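You operate a simulated robot arm through the tools that you are given. There is no shell and no other tool.

The job below is to be done with a simulated two-armed robot. You get a single attempt, and the scene is never put back.

Task
Fit the lot 2 gear on the spindle and roll-test it.
Fine: then clear the screen with the yellow tester button and switch the tester off.

Only the result counts: the job must be done as asked and must still hold three seconds after the hand-in. Knocking over, shifting, dropping, spilling or breaking anything else fails it.

Robot
Two 7-joint arms with two-finger parallel grippers on one trunk that stands fixed in place. Base frame: the origin is at the foot of the trunk, x ahead of it, y to its left, z up; the work surface is at about z = 892. Readings come in mm, degrees, newtons and seconds.
The left shoulder is at [110, 169, 1515], the right one opposite. With the tool pointing down near the work surface each hand reaches from about 420 to 740 mm from the base axis, measured 20 degrees to its own side. Payload 1.57 kg a hand.
The tool frame of a hand sits at the grasp point between the pads (the TCP): z along the fingers, y along the line on which they close. The tips reach 30 mm beyond it. Largest opening 80 mm; finger width 17, thickness 12; the body of the gripper, 40 by 82 mm, starts 80 mm behind the TCP.
Orientation is told as [roll, pitch, yaw] about the base's x, y, z axes, in that order, counted from this pose: with the fingers straight down and closing along the base's y, the tool's x points along the base's -x, its y along +y and its z along -z.

Tools
- The arms move only by the tool move_arm. It takes "left_series", "right_series" or both (then of equal length, played together; a hand with none holds still); each is a list of rows, each an object of numbers (a shift or turn left out is 0, a gripper value left out holds the last): "tx", "ty", "tz": the shift along the tool's x, y, z in units of 200 mm (1.0 is 200 mm); "wx", "wy", "wz": the turn, a rotation vector about the tool's x, y, z in units of 180 degrees (1.0 is 180 degrees); "grip": the opening, from 0 (shut) to 1 (fully open). In form: [{"tx": .., "ty": .., "tz": .., "wx": .., "wy": .., "wz": .., "grip": ..}, ...]. A call has 1 to 20 rows; each row is the pose to reach, as a shift and turn from the pose commanded when the call began, along the tool's axes at that moment. A call with a number of a shift or a turn outside -1 to 1 is refused whole. A row lasts 0.2 s, in which the tool goes at most 50 mm and 8.6 degrees; a call with a longer step from one row to the next is refused whole, and so is a gripper value outside its range. A pose out of reach is approached as far as the arm can. The call stops where the force on the tool passes 90 N (or 10 N more than at its start, if that is more) or the arm is blocked; 0.2 s more then pass. The fingers move at their own pace (about 72 mm/s each) and stop on an object; they squeeze with about 20 N. The grip force told is the motor's: it shows also when the fingers shut on nothing. Time passes only in rows, and 0.2 s behind the last, so rows that repeat a pose let the fingers close. The reply holds the time, the measured pose of the TCP, the force on the tool along the base axes, the opening and the grip force, in the units named above and with some noise, with the torque about the TCP (base axes, N m) and any sound that the robot's microphone picked up.
- Cameras (640 x 400 px; columns grow to the right, rows downward): "scene" is now at [163.4, -2.6, 1718.1]; the picture's right is [-0.10, -0.99, 0.00], its down [-0.70, 0.07, -0.71] and it looks along [0.70, -0.07, -0.71] (base axes); focal length 314 px, centre (320, 200). "left" rides on the left gripper at [72, 7, -122] in its tool frame; the picture's right is [-0.09, 1.00, 0.00], its down [-0.84, -0.08, -0.54] and it looks along [-0.54, -0.05, 0.84] (tool axes); focal length 238 px, centre (320, 200). "right" rides on the right gripper at [72, -7, -122] in its tool frame; the picture's right is [0.09, 1.00, 0.00], its down [-0.84, 0.08, -0.54] and it looks along [-0.54, 0.05, 0.84] (tool axes); focal length 238 px, centre (320, 200).
- get_image(camera): a new picture of that camera. No time passes.
- raise_lower(by): slides the trunk up (or, below 0, down) by that many mm; the arms and the scene camera ride with it, the base frame stays. It gives what a move gives, with no picture.
- aim_head(pan, tilt): turns the head with the scene camera to pan (to the left, within 86 degrees either way) and tilt (down, from -29 to 69), counted from straight ahead of the robot. It gives what a move gives.
- point_at(camera, pixels): for up to 12 pixels [column, row] of the newest picture of that camera ("zoom" is the newest enlarged one), the place [x, y, z] in the base frame of the surface seen there, good to about 3 mm, but the place of the scene camera against the robot may be out by one fixed shift of up to 18 mm in any direction. No time passes.
- enlarge(camera, box): a new picture of the part [left, top, right, bottom] of that camera's present view, enlarged. No time passes.
- finish_job(): hands the job in; it is judged then, once.

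Unless the task says otherwise, let go and move clear before handing in.

The tools are called as a command line: name --argument value ..., lists and objects as JSON in quotes. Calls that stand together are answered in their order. move_arm: Moves the arms, as the interface text tells. Its arguments: {"type":"object","properties":{"left_series":{"type":"array","items":{"type":"object","properties":{"tx":{"type":"number"},"ty":{"type":"number"},"tz":{"type":"number"},"wx":{"type":"number"},"wy":{"type":"number"},"wz":{"type":"number"},"grip":{"type":"number"}}}},"right_series":{"type":"array","items":{"type":"object","properties":{"tx":{"type":"number"},"ty":{"type":"number"},"tz":{"type":"number"},"wx":{"type":"number"},"wy":{"type":"number"},"wz":{"type":"number"},"grip":{"type":"number"}}}}},"required":[]} The other tools are called the same way: raise_lower (by) moves the trunk up or down; aim_head (pan, tilt) turns the head that bears the scene camera; get_image (camera) takes a picture; point_at (camera, pixels) gives the place of the surface under pixels of a picture; enlarge (camera, box) takes an enlarged picture of a part of a camera's view; finish_job () hands the job in.

At the start:

```text
t: 0.0
left_tcp_pos: [702.1, 224.5, 1277.6]
left_tool_rot: [0.1, 0.0, 0.0]
left_wrist_force: [-0.4, -0.2, -0.4]
left_torque: [-0.02, 0.0, 0.02]
left_grip_width: 80.0
left_grasp_force: 0.1
right_tcp_pos: [668.9, -242.3, 1201.6]
right_tool_rot: [0.0, -0.1, 0.0]
right_wrist_force: [0.3, 0.6, 0.0]
right_torque: [-0.01, 0.0, -0.01]
right_grip_width: 79.9
right_grasp_force: 0.0
trunk travel left (down, up): [-829.0, 61.0]
head pan, tilt (commanded): [-6.0, 44.9]
```

scene: 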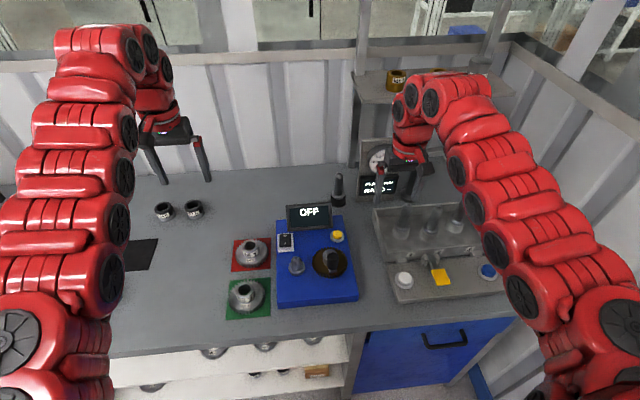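
right: 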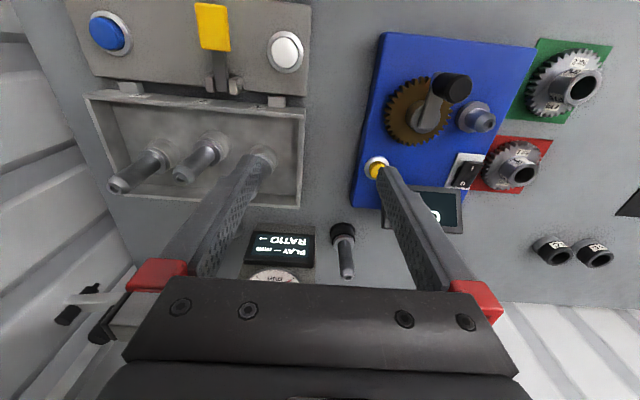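
left: 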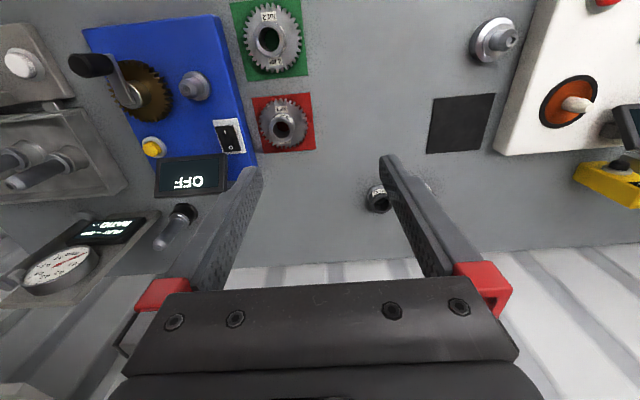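

The pictures show a blue tester (OFF screen, yellow button, rocker switch, crank, spindle) with two gears on red and green mats. I'll enlarge the key areas to read the labels.

enlarge --camera "scene" --box '[220, 170, 380, 320]'

enlarge --camera "right" --box '[350, 20, 640, 280]'

enlarge --camera "left" --box '[60, 0, 340, 260]'

enlarge --camera "scene" --box '[320, 130, 520, 310]'

enlarge --camera "left" --box '[400, 0, 640, 220]'

```text
2.67 times, centred on (300, 245) of scene
```

zoom: 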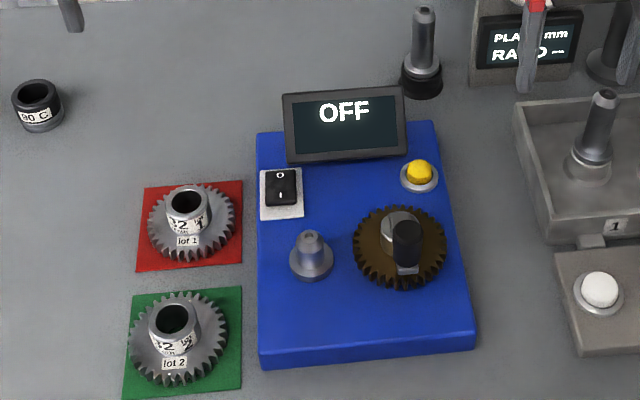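

```text
1.54 times, centred on (495, 150) of right
```

zoom: 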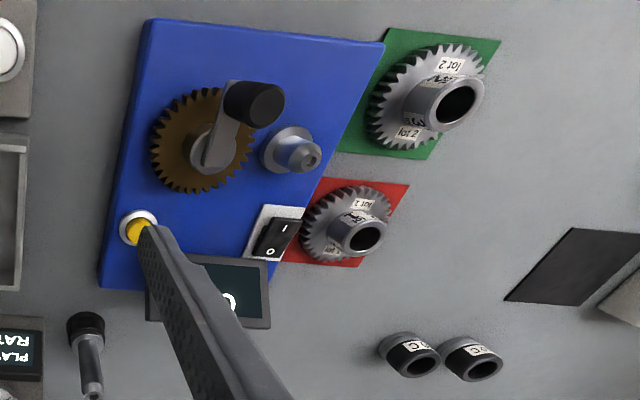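

```text
1.54 times, centred on (200, 130) of left
```

zoom: 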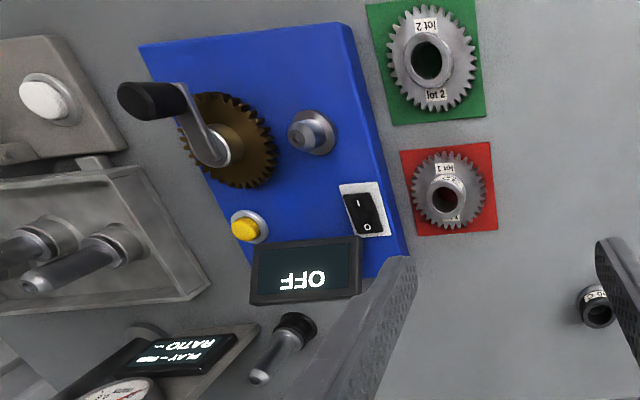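

```text
2.22 times, centred on (420, 220) of scene
```

zoom: 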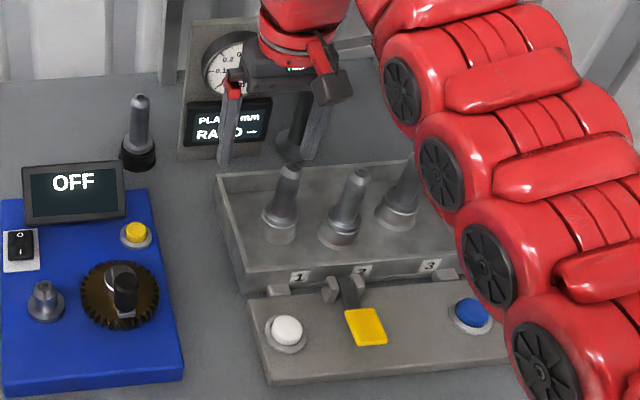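

```text
1.82 times, centred on (520, 110) of left
```

zoom: 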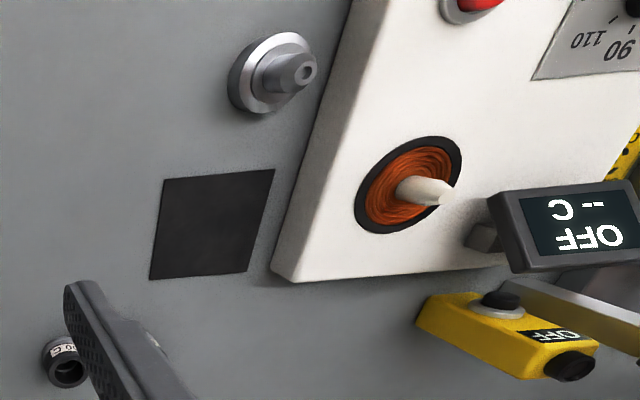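

The lot 2 gear sits on the green mat and lot 1 on the red. I'll look around the scene for any instructions and get 3D positions.

enlarge --camera "scene" --box '[220, 230, 280, 325]'

enlarge --camera "scene" --box '[275, 195, 355, 245]'

point_at --camera "scene" --pixels '[[246, 289], [245, 297], [297, 258], [297, 268], [331, 257], [329, 262], [337, 236], [285, 242], [310, 212], [290, 295], [350, 293], [235, 312]]'

point_at --camera "left" --pixels '[[268, 40], [195, 86], [90, 65], [135, 95], [152, 148], [229, 138], [283, 130], [240, 10], [300, 70], [240, 160], [85, 35], [125, 75]]'

point_at --camera "right" --pixels '[[580, 90], [483, 120], [452, 87], [420, 115], [376, 170], [466, 174], [565, 75], [540, 45], [382, 40], [530, 50], [400, 180], [440, 200]]'

```text
4.21 times, centred on (250, 278) of scene
```

zoom: 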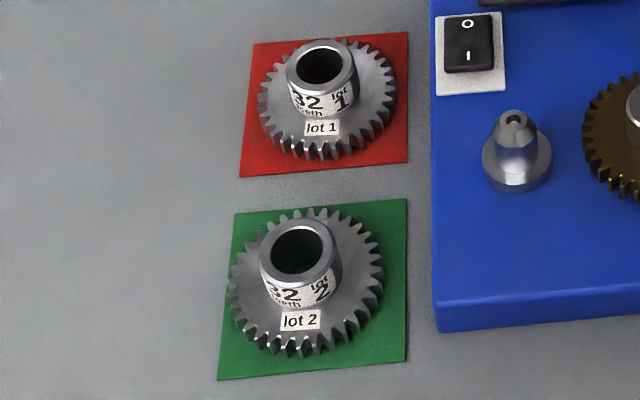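

```text
8.00 times, centred on (315, 220) of scene
```

zoom: 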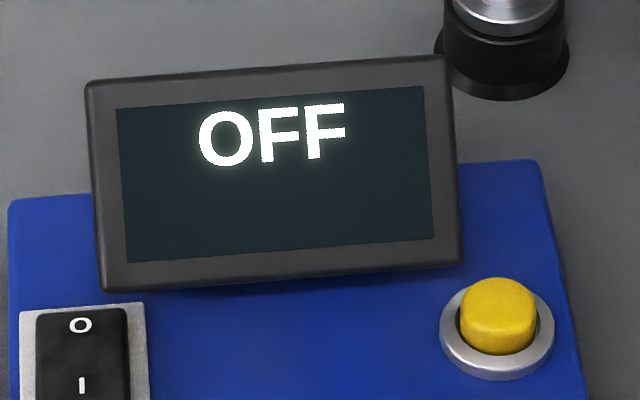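

```text
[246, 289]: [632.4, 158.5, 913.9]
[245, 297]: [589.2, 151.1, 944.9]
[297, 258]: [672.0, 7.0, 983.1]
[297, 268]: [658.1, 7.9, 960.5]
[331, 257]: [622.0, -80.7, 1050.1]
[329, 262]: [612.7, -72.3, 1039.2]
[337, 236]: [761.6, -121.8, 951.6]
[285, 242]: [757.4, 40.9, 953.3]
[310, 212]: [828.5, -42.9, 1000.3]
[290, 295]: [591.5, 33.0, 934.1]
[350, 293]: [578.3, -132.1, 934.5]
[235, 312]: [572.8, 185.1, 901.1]
```

```text
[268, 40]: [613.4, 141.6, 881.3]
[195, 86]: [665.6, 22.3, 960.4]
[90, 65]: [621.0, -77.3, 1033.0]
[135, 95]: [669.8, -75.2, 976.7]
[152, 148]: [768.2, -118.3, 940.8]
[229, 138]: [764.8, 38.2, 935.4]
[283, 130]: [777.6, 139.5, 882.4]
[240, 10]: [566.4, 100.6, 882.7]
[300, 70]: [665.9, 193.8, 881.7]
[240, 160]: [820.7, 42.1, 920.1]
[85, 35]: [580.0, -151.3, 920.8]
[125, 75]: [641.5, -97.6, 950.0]
```

```text
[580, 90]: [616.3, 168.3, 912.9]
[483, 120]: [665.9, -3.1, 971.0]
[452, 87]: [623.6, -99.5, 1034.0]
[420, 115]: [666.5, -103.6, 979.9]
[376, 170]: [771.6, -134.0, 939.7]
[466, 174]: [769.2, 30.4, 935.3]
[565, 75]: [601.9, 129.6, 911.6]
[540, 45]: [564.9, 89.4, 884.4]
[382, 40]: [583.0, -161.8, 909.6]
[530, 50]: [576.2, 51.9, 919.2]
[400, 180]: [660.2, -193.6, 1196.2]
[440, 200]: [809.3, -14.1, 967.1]
```

The lot 2 gear is confirmed on the green mat near (246, 297). I'll look around with the head for more context (other devices, placards) before moving.

aim_head --pan -20 --tilt 40

get_image --camera "scene"

aim_head --pan 25 --tilt 40

get_image --camera "scene"

aim_head --pan -2 --tilt 60

get_image --camera "scene"

```text
t: 0.8
left_tcp_pos: [700.7, 225.5, 1277.1]
left_tool_rot: [0.0, 0.0, 0.0]
left_wrist_force: [0.0, -0.7, -0.1]
left_torque: [0.03, -0.02, 0.0]
left_grip_width: 80.0
left_grasp_force: 0.0
right_tcp_pos: [669.6, -243.2, 1200.4]
right_tool_rot: [0.0, 0.0, -0.1]
right_wrist_force: [0.3, 0.7, -0.2]
right_torque: [-0.02, 0.01, -0.01]
right_grip_width: 80.0
right_grasp_force: 0.0
trunk travel left (down, up): [-829.0, 61.0]
head pan, tilt (commanded): [-20.0, 40.0]
```

```text
taken
```

scene: 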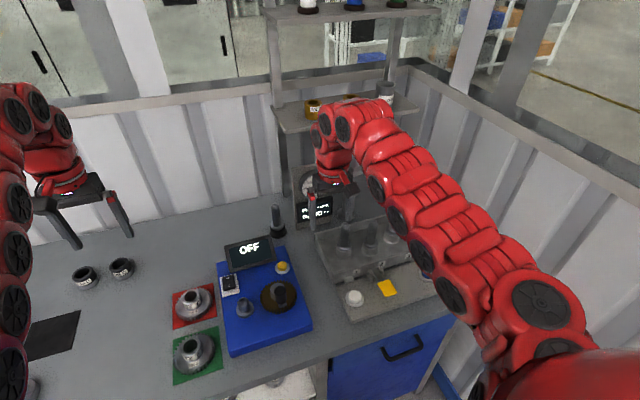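

```text
t: 1.9
left_tcp_pos: [702.2, 225.7, 1277.1]
left_tool_rot: [0.0, 0.1, -0.1]
left_wrist_force: [-0.7, 0.0, -0.6]
left_torque: [0.02, 0.01, 0.0]
left_grip_width: 79.8
left_grasp_force: 0.0
right_tcp_pos: [669.8, -241.9, 1201.4]
right_tool_rot: [0.1, 0.1, 0.1]
right_wrist_force: [-1.0, 0.3, 0.1]
right_torque: [0.0, -0.02, 0.0]
right_grip_width: 80.2
right_grasp_force: 0.1
trunk travel left (down, up): [-829.0, 61.0]
head pan, tilt (commanded): [25.0, 40.0]
```

```text
taken
```

scene: 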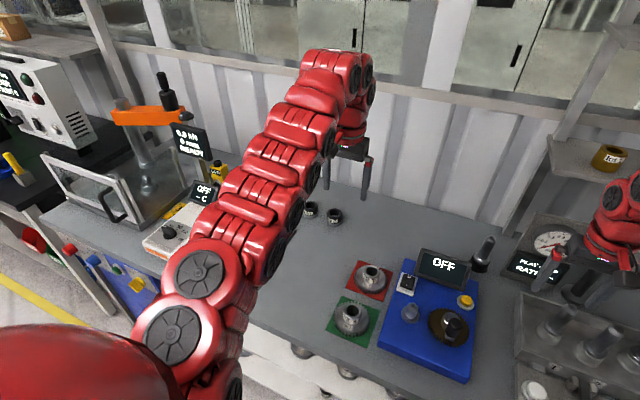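

```text
t: 2.8
left_tcp_pos: [701.8, 225.0, 1277.1]
left_tool_rot: [0.0, 0.0, 0.0]
left_wrist_force: [0.1, 0.3, 0.4]
left_torque: [0.0, -0.01, 0.0]
left_grip_width: 80.2
left_grasp_force: 0.1
right_tcp_pos: [669.0, -241.6, 1200.0]
right_tool_rot: [0.0, 0.0, 0.0]
right_wrist_force: [0.7, -0.3, 0.4]
right_torque: [-0.01, 0.02, 0.02]
right_grip_width: 80.2
right_grasp_force: 0.0
trunk travel left (down, up): [-829.0, 61.0]
head pan, tilt (commanded): [-2.0, 60.0]
```

```text
taken
```

scene: 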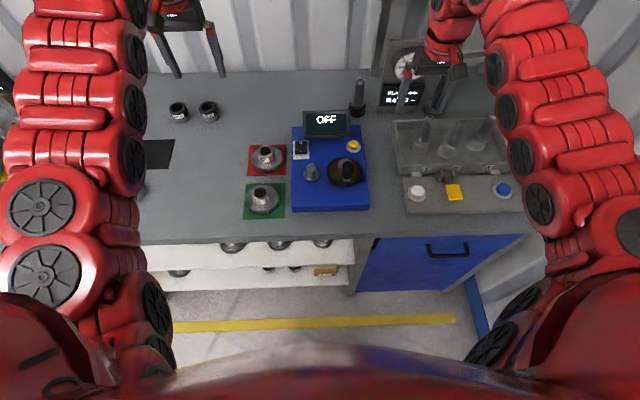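

I see the tester and, behind it, a gauge with a PLAY / RATIO display near (405, 95). I'll enlarge these to read them.

enlarge --camera "scene" --box '[235, 95, 375, 225]'

enlarge --camera "scene" --box '[340, 30, 520, 220]'

enlarge --camera "right" --box '[220, 170, 420, 300]'

point_at --camera "scene" --pixels '[[266, 186], [311, 167], [311, 176], [348, 161], [345, 170], [354, 144], [297, 146], [300, 153], [328, 122], [250, 205], [284, 215], [294, 205]]'

```text
3.08 times, centred on (305, 160) of scene
```

zoom: 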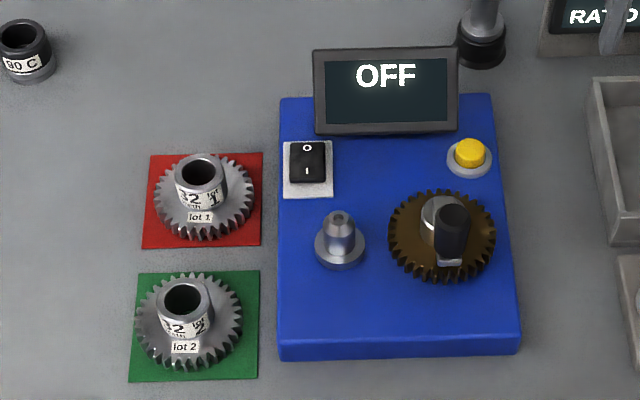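

```text
2.11 times, centred on (430, 125) of scene
```

zoom: 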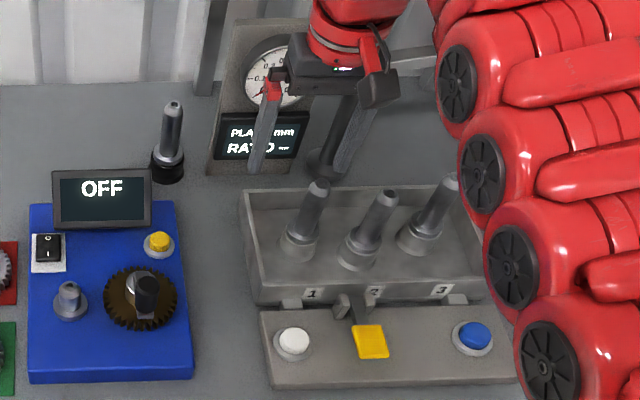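

```text
3.08 times, centred on (320, 235) of right
```

zoom: 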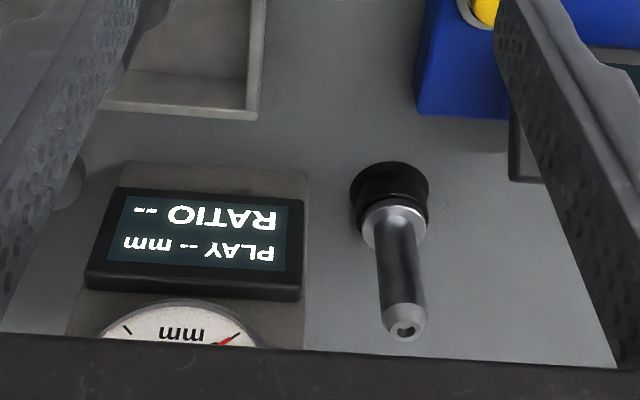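

```text
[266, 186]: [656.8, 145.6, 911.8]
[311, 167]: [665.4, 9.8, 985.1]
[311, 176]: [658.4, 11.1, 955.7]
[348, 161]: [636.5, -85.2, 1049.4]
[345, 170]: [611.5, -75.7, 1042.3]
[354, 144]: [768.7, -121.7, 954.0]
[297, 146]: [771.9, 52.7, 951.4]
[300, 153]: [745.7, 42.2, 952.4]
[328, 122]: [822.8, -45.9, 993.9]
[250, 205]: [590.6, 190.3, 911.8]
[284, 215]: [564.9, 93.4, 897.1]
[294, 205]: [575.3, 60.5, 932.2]
```

The displays read OFF on the tester and "PLAY -- / RATIO --" on the separate gauge; hand cameras and scene camera disagree by a fixed shift (mat z 882 vs 898). I'll move the left hand over the gear/tester area for a more accurate look.

move_arm --left_series '[{"tx": 0.062, "ty": -0.1, "tz": 0.15}, {"tx": 0.124, "ty": -0.2, "tz": 0.3}, {"tx": 0.186, "ty": -0.3, "tz": 0.45}, {"tx": 0.248, "ty": -0.4, "tz": 0.6}, {"tx": 0.31, "ty": -0.5, "tz": 0.75}, {"tx": 0.37, "ty": -0.6, "tz": 0.75}]'

get_image --camera "left"

get_image --camera "scene"

```text
t: 4.2
left_tcp_pos: [644.0, 134.0, 1139.2]
left_tool_rot: [0.0, 0.1, 0.0]
left_wrist_force: [-0.4, -0.1, 0.2]
left_torque: [-0.02, -0.04, -0.01]
left_grip_width: 80.1
left_grasp_force: 0.1
left hand out of reach, approached as far as the arm can: row 5, 6
right_tcp_pos: [669.0, -242.1, 1200.8]
right_tool_rot: [0.0, 0.0, 0.0]
right_wrist_force: [0.1, 0.2, 0.2]
right_torque: [-0.01, 0.04, 0.0]
right_grip_width: 80.0
right_grasp_force: 0.1
trunk travel left (down, up): [-829.0, 61.0]
head pan, tilt (commanded): [-2.0, 60.0]
```

```text
taken
```

left: 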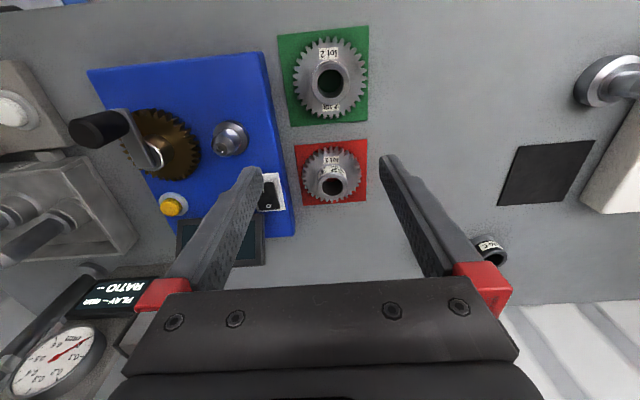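

```text
taken
```

scene: 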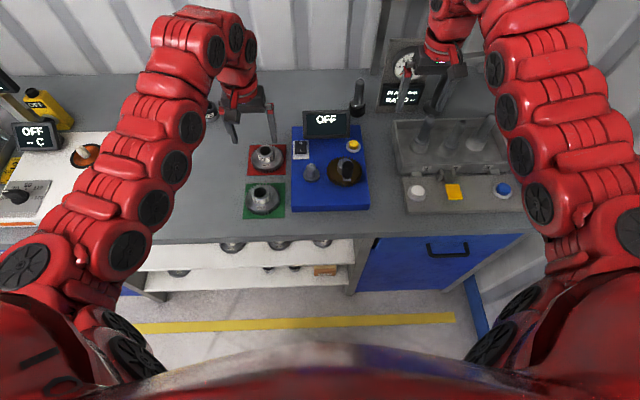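

The left hand reached only [644,134,1139], reported as a reach limit. I'll test going down and slightly back left to find how the reach behaves before considering the trunk height.

move_arm --left_series '[{"tx": 0.05, "ty": 0.05, "tz": 0.15}]'

```text
t: 4.6
left_tcp_pos: [647.1, 158.7, 1111.9]
left_tool_rot: [-0.1, 0.1, 0.1]
left_wrist_force: [-0.8, -0.3, -1.2]
left_torque: [-0.03, 0.06, 0.0]
left_grip_width: 79.9
left_grasp_force: 0.1
left hand out of reach, approached as far as the arm can: row 1
right_tcp_pos: [668.8, -241.8, 1201.5]
right_tool_rot: [-0.1, 0.0, -0.1]
right_wrist_force: [-0.1, -0.6, -0.2]
right_torque: [-0.01, 0.01, 0.02]
right_grip_width: 79.9
right_grasp_force: 0.1
trunk travel left (down, up): [-829.0, 61.0]
head pan, tilt (commanded): [-2.0, 60.0]
```

The limit appears to be directional (stopped at y≈159 rather than 144). I'll probe by moving toward y≈220 and down, to see whether the limit is in y, or in height.

move_arm --left_series '[{"tx": 0.0, "ty": 0.2, "tz": 0.0}, {"tx": 0.1, "ty": 0.3, "tz": 0.1}, {"tx": 0.2, "ty": 0.3, "tz": 0.2}]'

```text
t: 5.4
left_tcp_pos: [626.5, 218.0, 1060.1]
left_tool_rot: [0.0, 0.1, 0.0]
left_wrist_force: [-0.5, -0.5, 0.3]
left_torque: [0.0, 0.03, 0.01]
left_grip_width: 80.0
left_grasp_force: 0.0
left hand out of reach, approached as far as the arm can: row 2, 3
right_tcp_pos: [668.3, -244.0, 1202.2]
right_tool_rot: [0.0, -0.1, 0.0]
right_wrist_force: [0.3, 1.6, -0.1]
right_torque: [0.03, -0.01, -0.04]
right_grip_width: 80.0
right_grasp_force: 0.1
trunk travel left (down, up): [-829.0, 61.0]
head pan, tilt (commanded): [-2.0, 60.0]
```

Reached [626,218,1060] while the command was nearer to the base, so the inner limit seems to apply at this height. I'll descend a bit at the same spot and try again closer in.

move_arm --left_series '[{"tx": 0.0, "ty": 0.0, "tz": 0.15}, {"tx": 0.0, "ty": 0.0, "tz": 0.3}]'

move_arm --left_series '[{"tx": 0.1, "ty": 0.0, "tz": 0.0}]'

```text
t: 6.0
left_tcp_pos: [626.2, 218.3, 999.5]
left_tool_rot: [0.1, 0.0, 0.1]
left_wrist_force: [-0.2, 0.0, -0.3]
left_torque: [-0.02, -0.01, -0.01]
left_grip_width: 80.0
left_grasp_force: 0.0
right_tcp_pos: [668.4, -242.0, 1201.2]
right_tool_rot: [-0.1, -0.1, 0.0]
right_wrist_force: [-0.1, 0.6, -0.6]
right_torque: [-0.03, 0.0, 0.0]
right_grip_width: 80.1
right_grasp_force: 0.1
trunk travel left (down, up): [-829.0, 61.0]
head pan, tilt (commanded): [-2.0, 60.0]
```

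```text
t: 6.4
left_tcp_pos: [606.5, 218.0, 1001.1]
left_tool_rot: [0.2, -0.1, 0.0]
left_wrist_force: [1.0, -0.1, -0.2]
left_torque: [0.02, -0.01, -0.01]
left_grip_width: 80.1
left_grasp_force: 0.0
right_tcp_pos: [668.3, -243.5, 1201.1]
right_tool_rot: [0.2, 0.1, 0.0]
right_wrist_force: [-0.8, 0.3, -0.1]
right_torque: [0.06, -0.02, -0.01]
right_grip_width: 80.1
right_grasp_force: 0.0
trunk travel left (down, up): [-829.0, 61.0]
head pan, tilt (commanded): [-2.0, 60.0]
```

Lower is fine: reach extends inwards as the hand goes down. Now a close look at the gear with the left camera.

get_image --camera "left"

```text
taken
```

left: 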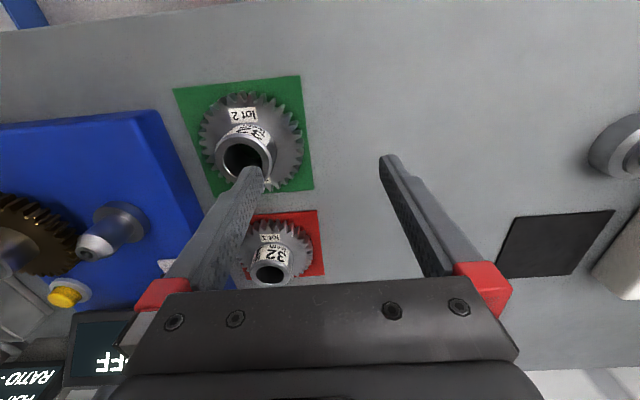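

The gear's hub ring is visible around (247,155) with the gear disc around (252,140). I'll query points on it and on the spindle.

enlarge --camera "left" --box '[160, 60, 330, 210]'

point_at --camera "left" --pixels '[[218, 155], [272, 160], [245, 140], [247, 181], [205, 130], [298, 130], [250, 97], [275, 185], [180, 95], [305, 180], [295, 85], [350, 100]]'

point_at --camera "left" --pixels '[[82, 252], [75, 245], [90, 250], [120, 222], [135, 235], [100, 230], [150, 115], [190, 240], [20, 140], [160, 180], [165, 265], [65, 290]]'

```text
2.67 times, centred on (245, 135) of left
```

zoom: 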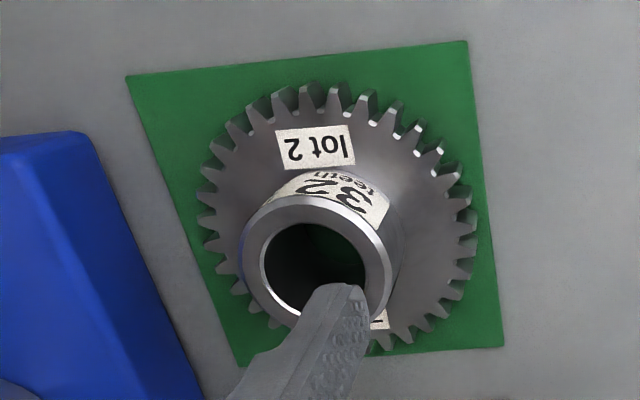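

```text
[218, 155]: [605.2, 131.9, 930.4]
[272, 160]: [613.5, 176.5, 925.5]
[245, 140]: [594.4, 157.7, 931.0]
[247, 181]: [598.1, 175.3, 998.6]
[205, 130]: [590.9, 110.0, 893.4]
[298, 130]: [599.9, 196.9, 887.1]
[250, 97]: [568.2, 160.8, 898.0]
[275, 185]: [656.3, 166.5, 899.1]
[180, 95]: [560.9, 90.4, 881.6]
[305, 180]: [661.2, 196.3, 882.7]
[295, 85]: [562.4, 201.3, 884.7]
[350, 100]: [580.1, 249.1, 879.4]
```

```text
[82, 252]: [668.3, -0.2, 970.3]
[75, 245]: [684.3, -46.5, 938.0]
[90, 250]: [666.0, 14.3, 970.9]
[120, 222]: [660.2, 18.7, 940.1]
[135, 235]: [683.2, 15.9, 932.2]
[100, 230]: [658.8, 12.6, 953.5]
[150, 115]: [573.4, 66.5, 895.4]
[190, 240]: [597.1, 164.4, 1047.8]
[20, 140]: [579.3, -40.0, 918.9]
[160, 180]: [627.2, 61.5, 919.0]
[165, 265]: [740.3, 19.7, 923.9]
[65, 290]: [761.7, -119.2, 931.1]
```

Hub top is at z≈930, ~45 mm across, gear centre ≈(610,151), gear disc top ≈897. I'll raise the trunk for more inner clearance? Not needed yet; I'll move over the gear at z≈1005 and check alignment.

move_arm --left_series '[{"tx": -0.01, "ty": -0.17, "tz": 0.0}, {"tx": -0.02, "ty": -0.335, "tz": 0.0}, {"tx": -0.02, "ty": -0.335, "tz": 0.0}]'

get_image --camera "left"

get_image --camera "scene"

```text
t: 7.2
left_tcp_pos: [611.1, 153.1, 1000.7]
left_tool_rot: [-0.1, 0.1, 0.1]
left_wrist_force: [0.5, -0.2, 0.1]
left_torque: [-0.02, 0.01, -0.01]
left_grip_width: 79.8
left_grasp_force: 0.1
right_tcp_pos: [669.2, -242.4, 1200.9]
right_tool_rot: [-0.1, 0.0, 0.1]
right_wrist_force: [-1.1, -0.8, 0.6]
right_torque: [-0.01, 0.0, 0.01]
right_grip_width: 80.1
right_grasp_force: 0.0
trunk travel left (down, up): [-829.0, 61.0]
head pan, tilt (commanded): [-2.0, 60.0]
```

```text
taken
```

left: 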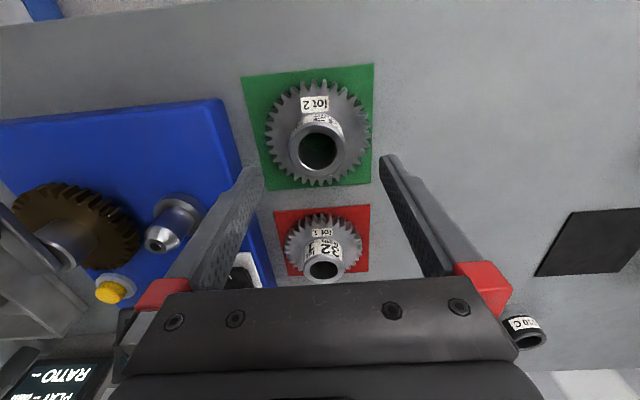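

```text
taken
```

scene: 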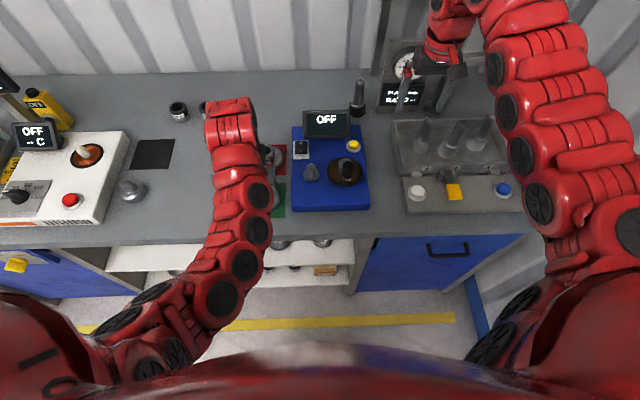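

Hub ring centre appears at (318,150), giving about (612.4,151.7). I'll enlarge for precise ring edges and query the ring's points.

enlarge --camera "left" --box '[250, 60, 390, 200]'

enlarge --camera "left" --box '[0, 160, 220, 320]'

point_at --camera "left" --pixels '[[292, 150], [342, 150], [317, 127], [318, 171], [268, 132], [369, 132], [316, 83], [318, 183], [355, 110], [175, 210], [160, 235], [152, 240]]'

```text
2.86 times, centred on (320, 130) of left
```

zoom: 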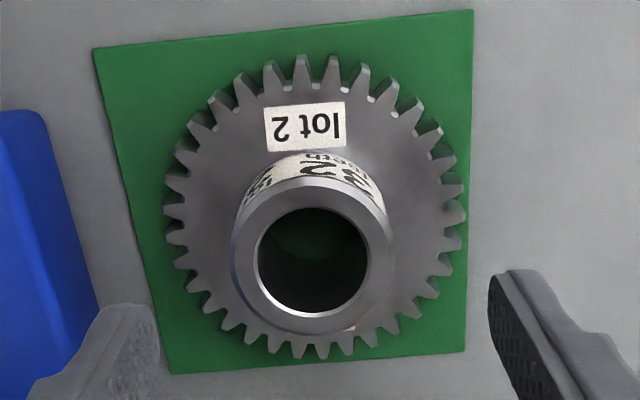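

```text
2.50 times, centred on (110, 240) of left
```

zoom: 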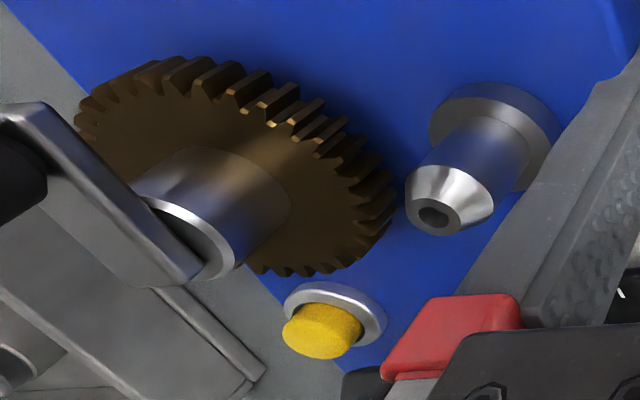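

```text
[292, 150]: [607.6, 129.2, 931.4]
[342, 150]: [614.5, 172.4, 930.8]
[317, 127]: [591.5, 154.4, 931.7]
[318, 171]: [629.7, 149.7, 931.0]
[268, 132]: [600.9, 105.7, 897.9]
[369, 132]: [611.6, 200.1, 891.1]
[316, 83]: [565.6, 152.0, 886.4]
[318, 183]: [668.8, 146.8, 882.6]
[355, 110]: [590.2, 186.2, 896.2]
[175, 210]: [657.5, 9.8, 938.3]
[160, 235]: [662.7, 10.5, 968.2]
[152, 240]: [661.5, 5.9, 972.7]
```

Hub centre works out to (611,151.4), top z≈931, disc top ≈897. I'll descend to TCP z≈934 with the fingers open.

move_arm --left_series '[{"tx": 0.0, "ty": -0.007, "tz": 0.15}, {"tx": 0.0, "ty": -0.007, "tz": 0.25}, {"tx": 0.0, "ty": -0.007, "tz": 0.33}, {"tx": 0.0, "ty": -0.007, "tz": 0.33}]'

get_image --camera "left"

```text
t: 8.2
left_tcp_pos: [610.0, 150.0, 933.2]
left_tool_rot: [0.0, 0.0, 0.1]
left_wrist_force: [0.0, -0.5, -0.4]
left_torque: [0.03, 0.0, 0.0]
left_grip_width: 80.1
left_grasp_force: 0.1
right_tcp_pos: [669.1, -242.2, 1201.8]
right_tool_rot: [0.0, -0.1, 0.0]
right_wrist_force: [0.5, 0.2, -0.5]
right_torque: [0.0, 0.0, 0.03]
right_grip_width: 79.8
right_grasp_force: 0.1
trunk travel left (down, up): [-829.0, 61.0]
head pan, tilt (commanded): [-2.0, 60.0]
```

```text
taken
```

left: 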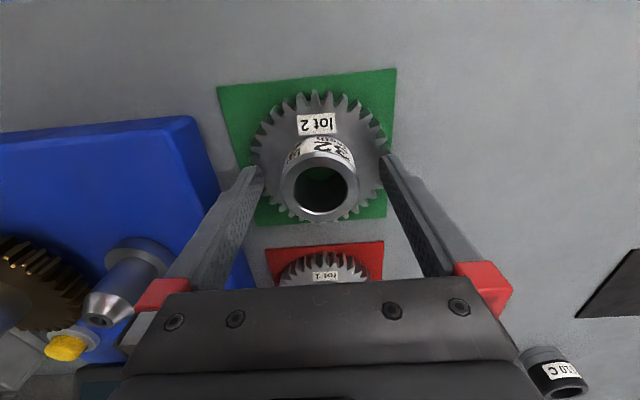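

The hub is centred between the open fingers at (320,187). Closing the gripper on the hub.

move_arm --left_series '[{"grip": 0.0}, {"grip": 0.0}, {"grip": 0.0}, {"grip": 0.0}]'

get_image --camera "left"

```text
t: 9.2
left_tcp_pos: [611.1, 149.8, 933.5]
left_tool_rot: [0.1, 0.0, 0.0]
left_wrist_force: [0.1, -1.6, -0.6]
left_torque: [-0.04, -0.01, -0.05]
left_grip_width: 49.8
left_grasp_force: 19.5
right_tcp_pos: [668.5, -242.9, 1201.1]
right_tool_rot: [0.0, 0.0, 0.0]
right_wrist_force: [0.4, -0.2, 1.2]
right_torque: [-0.05, 0.0, -0.01]
right_grip_width: 79.8
right_grasp_force: 0.1
trunk travel left (down, up): [-829.0, 61.0]
head pan, tilt (commanded): [-2.0, 60.0]
```

```text
taken
```

left: 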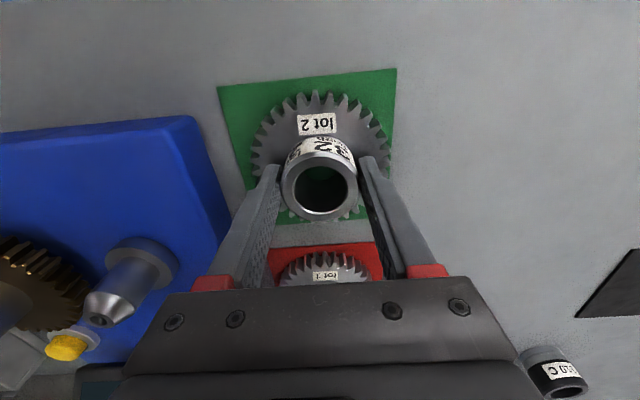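

Gripped at 49.8 mm with 19.5 N. Lifting the gear 60 mm and then more.

move_arm --left_series '[{"tz": -0.05}, {"tz": -0.2}, {"tz": -0.4}, {"tz": -0.5}, {"tz": -0.5}]'

get_image --camera "left"

get_image --camera "scene"

```text
t: 10.4
left_tcp_pos: [610.7, 151.0, 1033.1]
left_tool_rot: [-0.1, -0.1, 0.1]
left_wrist_force: [-0.9, -0.1, -4.5]
left_torque: [0.01, 0.02, -0.01]
left_grip_width: 49.7
left_grasp_force: 20.3
right_tcp_pos: [670.0, -242.0, 1201.1]
right_tool_rot: [0.0, 0.0, -0.1]
right_wrist_force: [-0.5, 0.1, 0.6]
right_torque: [0.01, 0.04, -0.02]
right_grip_width: 80.1
right_grasp_force: 0.1
trunk travel left (down, up): [-829.0, 61.0]
head pan, tilt (commanded): [-2.0, 60.0]
```

```text
taken
```

left: 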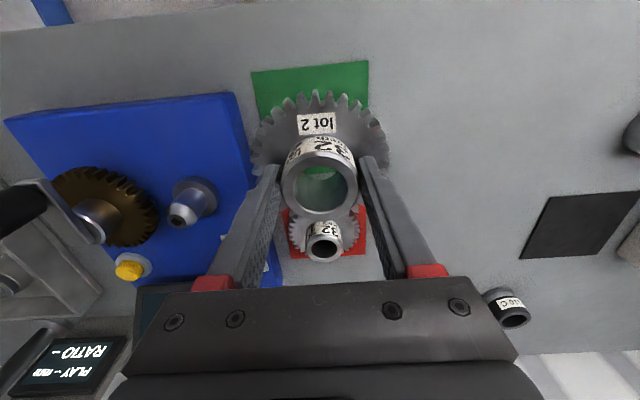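

```text
taken
```

scene: 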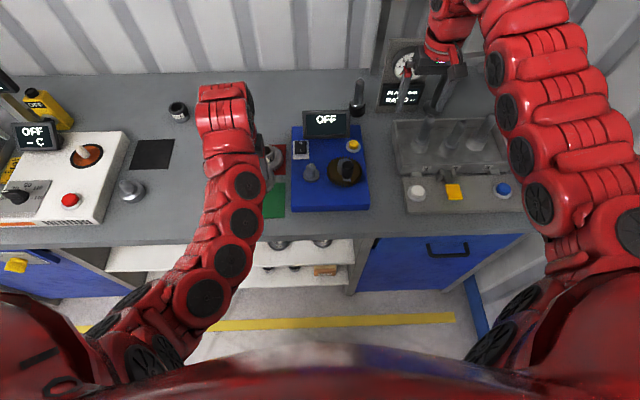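

Gear is lifted (−4.5 N). Now I'll localize the spindle and the master gear from this view.

enlarge --camera "left" --box '[30, 150, 240, 290]'

point_at --camera "left" --pixels '[[178, 214], [172, 220], [184, 220], [178, 225], [195, 195], [205, 200], [212, 190], [130, 190], [155, 215], [110, 175], [140, 240], [75, 172]]'

```text
2.86 times, centred on (135, 220) of left
```

zoom: 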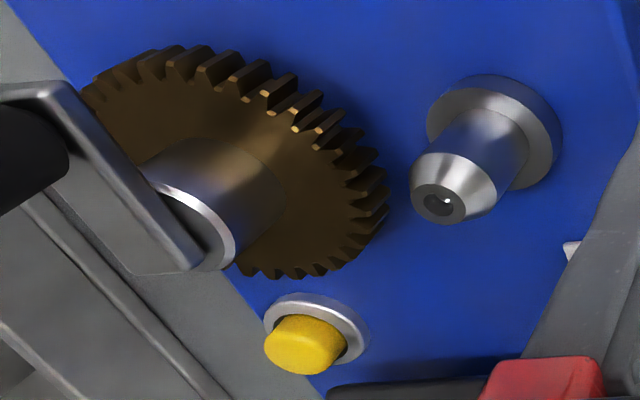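

```text
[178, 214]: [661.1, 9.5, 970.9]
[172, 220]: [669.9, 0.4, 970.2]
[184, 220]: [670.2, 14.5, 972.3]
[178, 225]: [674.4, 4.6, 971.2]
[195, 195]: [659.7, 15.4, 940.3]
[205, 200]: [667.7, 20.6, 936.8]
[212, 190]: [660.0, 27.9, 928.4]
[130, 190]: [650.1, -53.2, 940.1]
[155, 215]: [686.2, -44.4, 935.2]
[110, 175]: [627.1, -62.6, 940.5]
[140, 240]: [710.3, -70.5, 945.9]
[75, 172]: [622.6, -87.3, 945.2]
```

Spindle tip ≈(668,6,972), master gear centre ≈(667,−85), so the mesh is along −y. I'll zoom on both gears' teeth to check phase.

get_image --camera "right"

enlarge --camera "right" --box '[380, 70, 510, 150]'

enlarge --camera "left" --box '[240, 80, 400, 220]'

enlarge --camera "left" --box '[110, 170, 210, 250]'

```text
taken
```

right: 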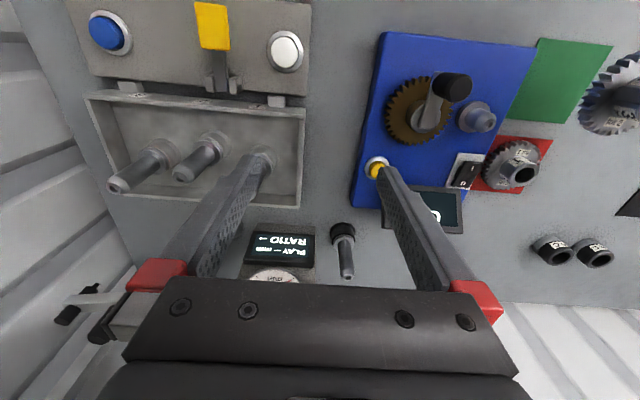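

```text
4.92 times, centred on (445, 110) of right
```

zoom: 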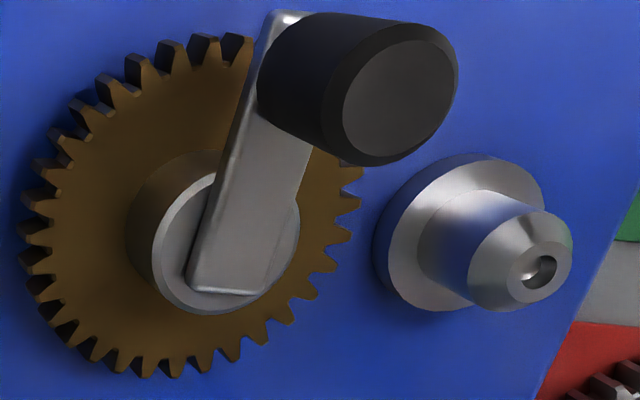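

```text
2.86 times, centred on (320, 150) of left
```

zoom: 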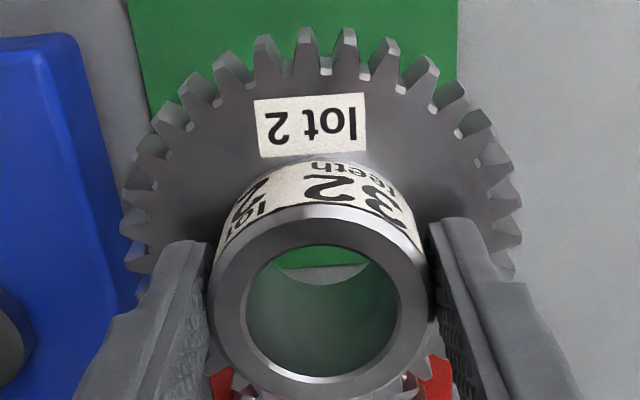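

```text
5.00 times, centred on (160, 210) of left
```

zoom: 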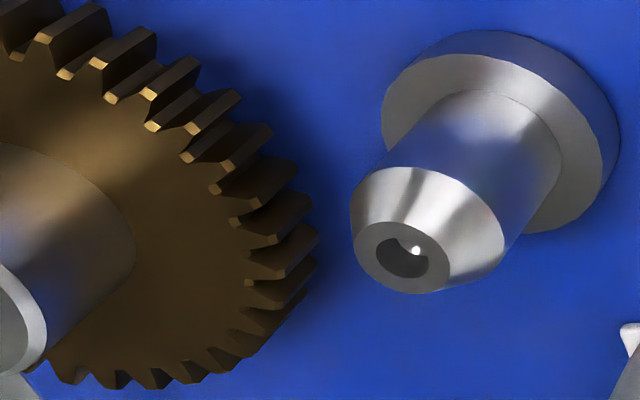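

Both cameras put the spindle at (668,6) with tip z≈972, and the held gear's centre is within ~1 mm of the TCP. I'll lift and carry the gear over the spindle at TCP z≈1053 (gear bottom ≈1001).

move_arm --left_series '[{"tz": -0.1}, {"tx": -0.07, "ty": -0.18, "tz": -0.1}, {"tx": -0.14, "ty": -0.36, "tz": -0.1}, {"tx": -0.21, "ty": -0.54, "tz": -0.1}, {"tx": -0.286, "ty": -0.72, "tz": -0.1}, {"tx": -0.286, "ty": -0.725, "tz": -0.1}]'

get_image --camera "left"

get_image --camera "right"

get_image --camera "scene"

```text
t: 11.8
left_tcp_pos: [667.9, 5.9, 1052.3]
left_tool_rot: [-0.2, 0.0, 0.0]
left_wrist_force: [0.2, -0.1, -3.3]
left_torque: [-0.01, 0.0, -0.02]
left_grip_width: 49.6
left_grasp_force: 20.3
left hand out of reach, approached as far as the arm can: row 1
right_tcp_pos: [669.9, -242.0, 1201.0]
right_tool_rot: [0.0, 0.0, 0.0]
right_wrist_force: [0.4, 0.7, 0.1]
right_torque: [-0.01, 0.01, -0.02]
right_grip_width: 80.1
right_grasp_force: 0.1
trunk travel left (down, up): [-829.0, 61.0]
head pan, tilt (commanded): [-2.0, 60.0]
```

```text
taken
```

left: 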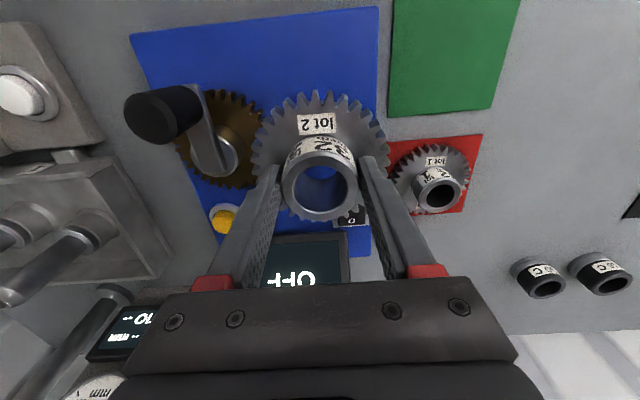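

```text
taken
```

right: 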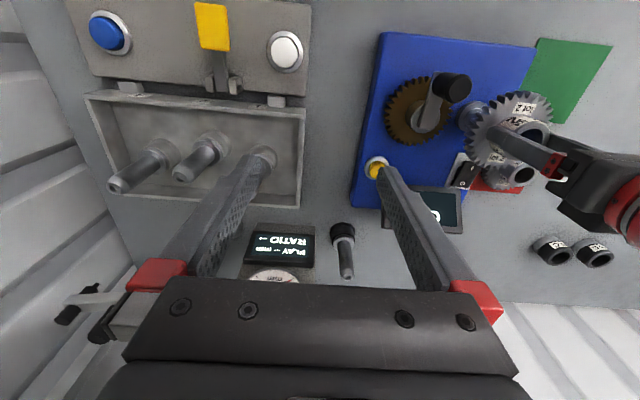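

```text
taken
```

scene: 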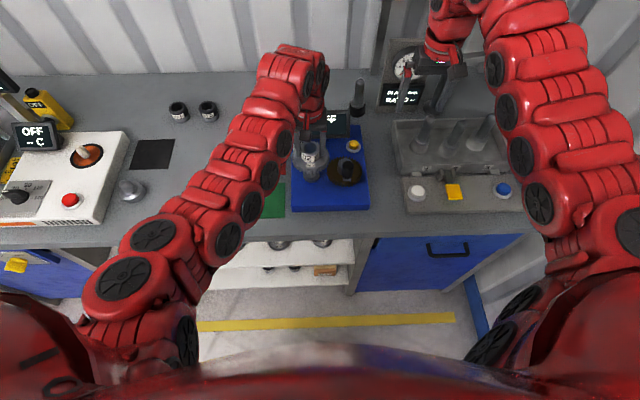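

The gear hovers over the spindle. I'll zoom in on all three views to check the alignment and tooth phase.

enlarge --camera "left" --box '[170, 70, 400, 230]'

enlarge --camera "right" --box '[370, 60, 570, 200]'

enlarge --camera "scene" --box '[280, 120, 380, 210]'

```text
2.50 times, centred on (285, 150) of left
```

zoom: 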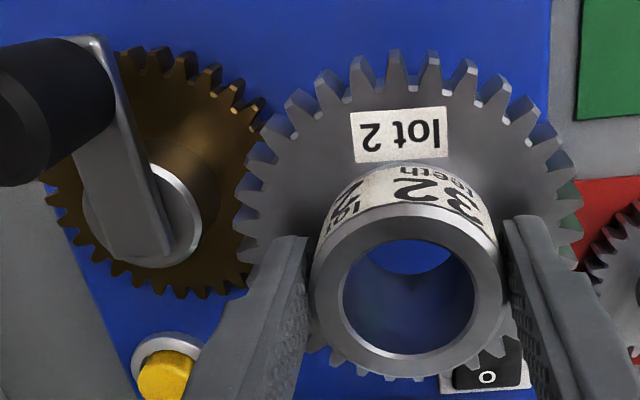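

```text
2.86 times, centred on (470, 130) of right
```

zoom: 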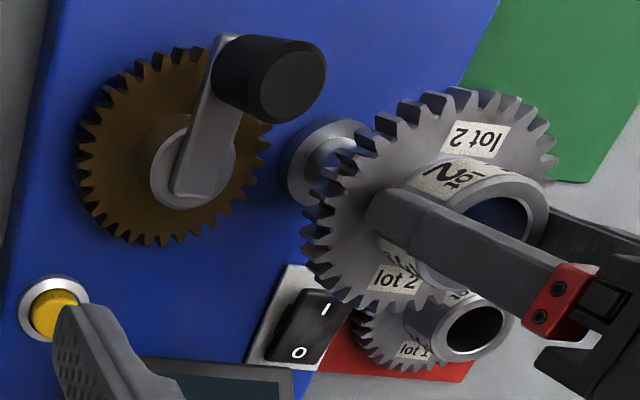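

```text
4.44 times, centred on (330, 165) of scene
```

zoom: 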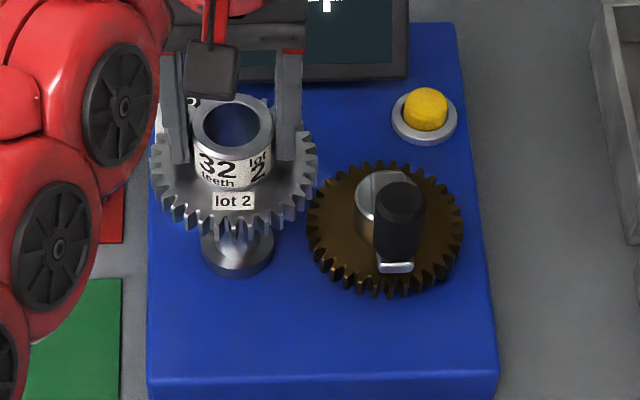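

I'll query heights: brown gear top face, spindle flange, gear in hand, so that I know the mesh geometry.

point_at --camera "left" --pixels '[[229, 110], [243, 122], [237, 178], [188, 142], [215, 98], [226, 150], [262, 150], [270, 118], [330, 100], [375, 120], [320, 158], [322, 216]]'

point_at --camera "right" --pixels '[[395, 115], [410, 138], [440, 130], [455, 115], [447, 122], [463, 115], [466, 125], [476, 122], [485, 130], [520, 110], [392, 95], [425, 145]]'

```text
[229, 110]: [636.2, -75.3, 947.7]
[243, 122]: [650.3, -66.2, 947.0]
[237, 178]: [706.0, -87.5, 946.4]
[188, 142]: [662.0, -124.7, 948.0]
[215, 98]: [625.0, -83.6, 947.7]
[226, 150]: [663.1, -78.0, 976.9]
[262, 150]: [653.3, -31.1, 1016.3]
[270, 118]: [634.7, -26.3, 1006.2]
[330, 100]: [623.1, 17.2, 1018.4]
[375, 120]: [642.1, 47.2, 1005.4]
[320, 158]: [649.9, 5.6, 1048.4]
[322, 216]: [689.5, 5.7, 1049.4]
```

```text
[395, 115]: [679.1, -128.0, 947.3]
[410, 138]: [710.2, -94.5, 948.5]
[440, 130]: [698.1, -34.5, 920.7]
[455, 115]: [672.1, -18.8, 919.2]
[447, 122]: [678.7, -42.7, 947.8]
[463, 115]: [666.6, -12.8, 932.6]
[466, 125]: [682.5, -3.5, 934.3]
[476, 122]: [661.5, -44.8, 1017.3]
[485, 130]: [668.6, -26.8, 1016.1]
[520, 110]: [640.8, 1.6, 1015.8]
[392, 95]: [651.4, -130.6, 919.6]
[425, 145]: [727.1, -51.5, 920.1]
```

Brown gear top z≈947.5, spindle flange top ≈933, tester top ≈919.5; gear bottom is ≈51.5 below TCP, so seating should be at TCP ≈984. I'll turn the gear ~1.5° clockwise to phase it with the master's teeth and lower to the spindle's cone.

move_arm --left_series '[{"tz": 0.1, "wz": 0.008}, {"tz": 0.15, "wz": 0.008}, {"tz": 0.18, "wz": 0.008}]'

enlarge --camera "scene" --box '[280, 120, 380, 210]'

enlarge --camera "right" --box '[370, 60, 570, 200]'

```text
t: 12.6
left_tcp_pos: [668.1, 6.3, 1017.5]
left_tool_rot: [0.0, 0.1, -1.4]
left_wrist_force: [-0.3, -0.2, -4.6]
left_torque: [-0.01, 0.02, -0.02]
left_grip_width: 49.8
left_grasp_force: 19.3
right_tcp_pos: [669.9, -242.7, 1200.0]
right_tool_rot: [0.0, 0.0, 0.0]
right_wrist_force: [-0.3, -0.6, -0.1]
right_torque: [0.02, 0.01, 0.0]
right_grip_width: 80.0
right_grasp_force: 0.0
trunk travel left (down, up): [-829.0, 61.0]
head pan, tilt (commanded): [-2.0, 60.0]
```

```text
4.44 times, centred on (330, 165) of scene
```

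zoom: 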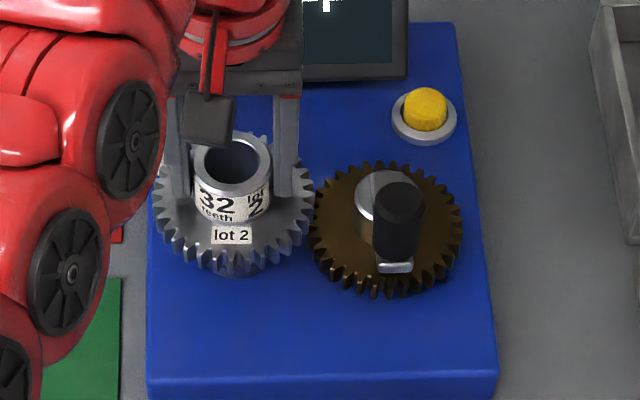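

```text
2.86 times, centred on (470, 130) of right
```

zoom: 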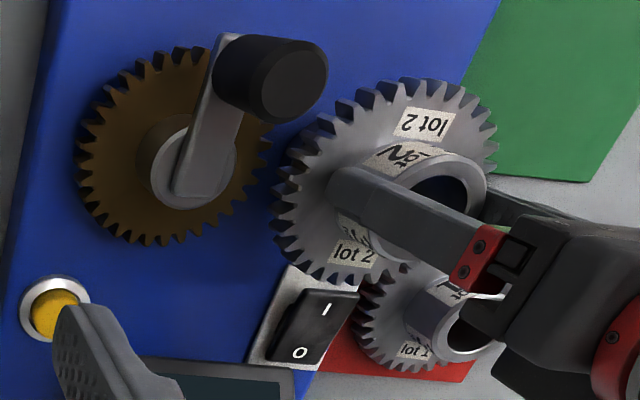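

No contact yet at TCP 1017.5. I'll lower slowly to just above the master gear's top face (TCP ≈1002).

move_arm --left_series '[{"tz": 0.02}, {"tz": 0.04}, {"tz": 0.06}, {"tz": 0.077}]'

enlarge --camera "scene" --box '[280, 120, 380, 210]'

enlarge --camera "right" --box '[400, 80, 520, 160]'

```text
t: 13.6
left_tcp_pos: [667.9, 6.5, 1002.0]
left_tool_rot: [0.1, 0.1, -1.3]
left_wrist_force: [-0.2, 0.5, -4.2]
left_torque: [-0.02, 0.0, 0.01]
left_grip_width: 49.8
left_grasp_force: 20.1
right_tcp_pos: [669.8, -242.6, 1200.9]
right_tool_rot: [0.0, 0.0, -0.1]
right_wrist_force: [0.2, -0.7, -0.4]
right_torque: [-0.03, -0.01, 0.01]
right_grip_width: 79.7
right_grasp_force: 0.1
trunk travel left (down, up): [-829.0, 61.0]
head pan, tilt (commanded): [-2.0, 60.0]
```

```text
4.44 times, centred on (330, 165) of scene
```

zoom: 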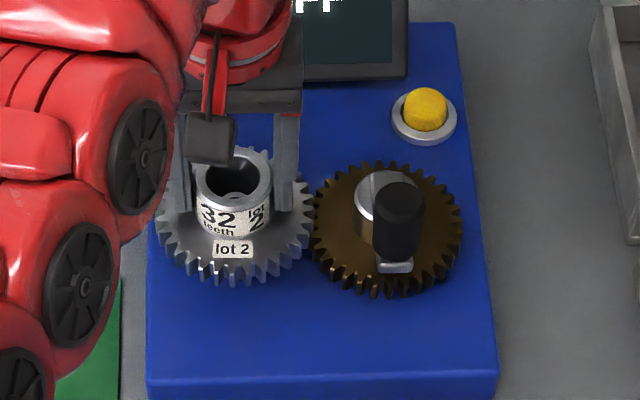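

```text
5.00 times, centred on (460, 120) of right
```

zoom: 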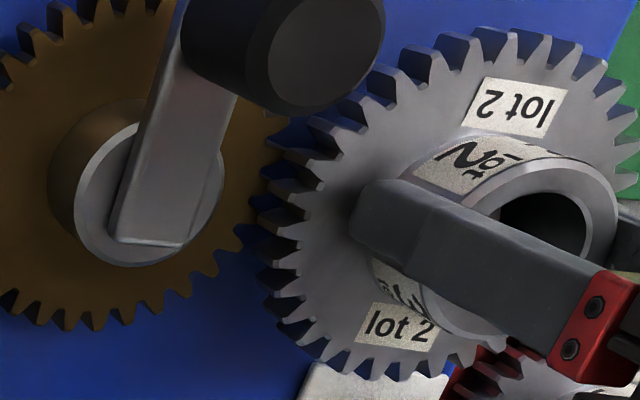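

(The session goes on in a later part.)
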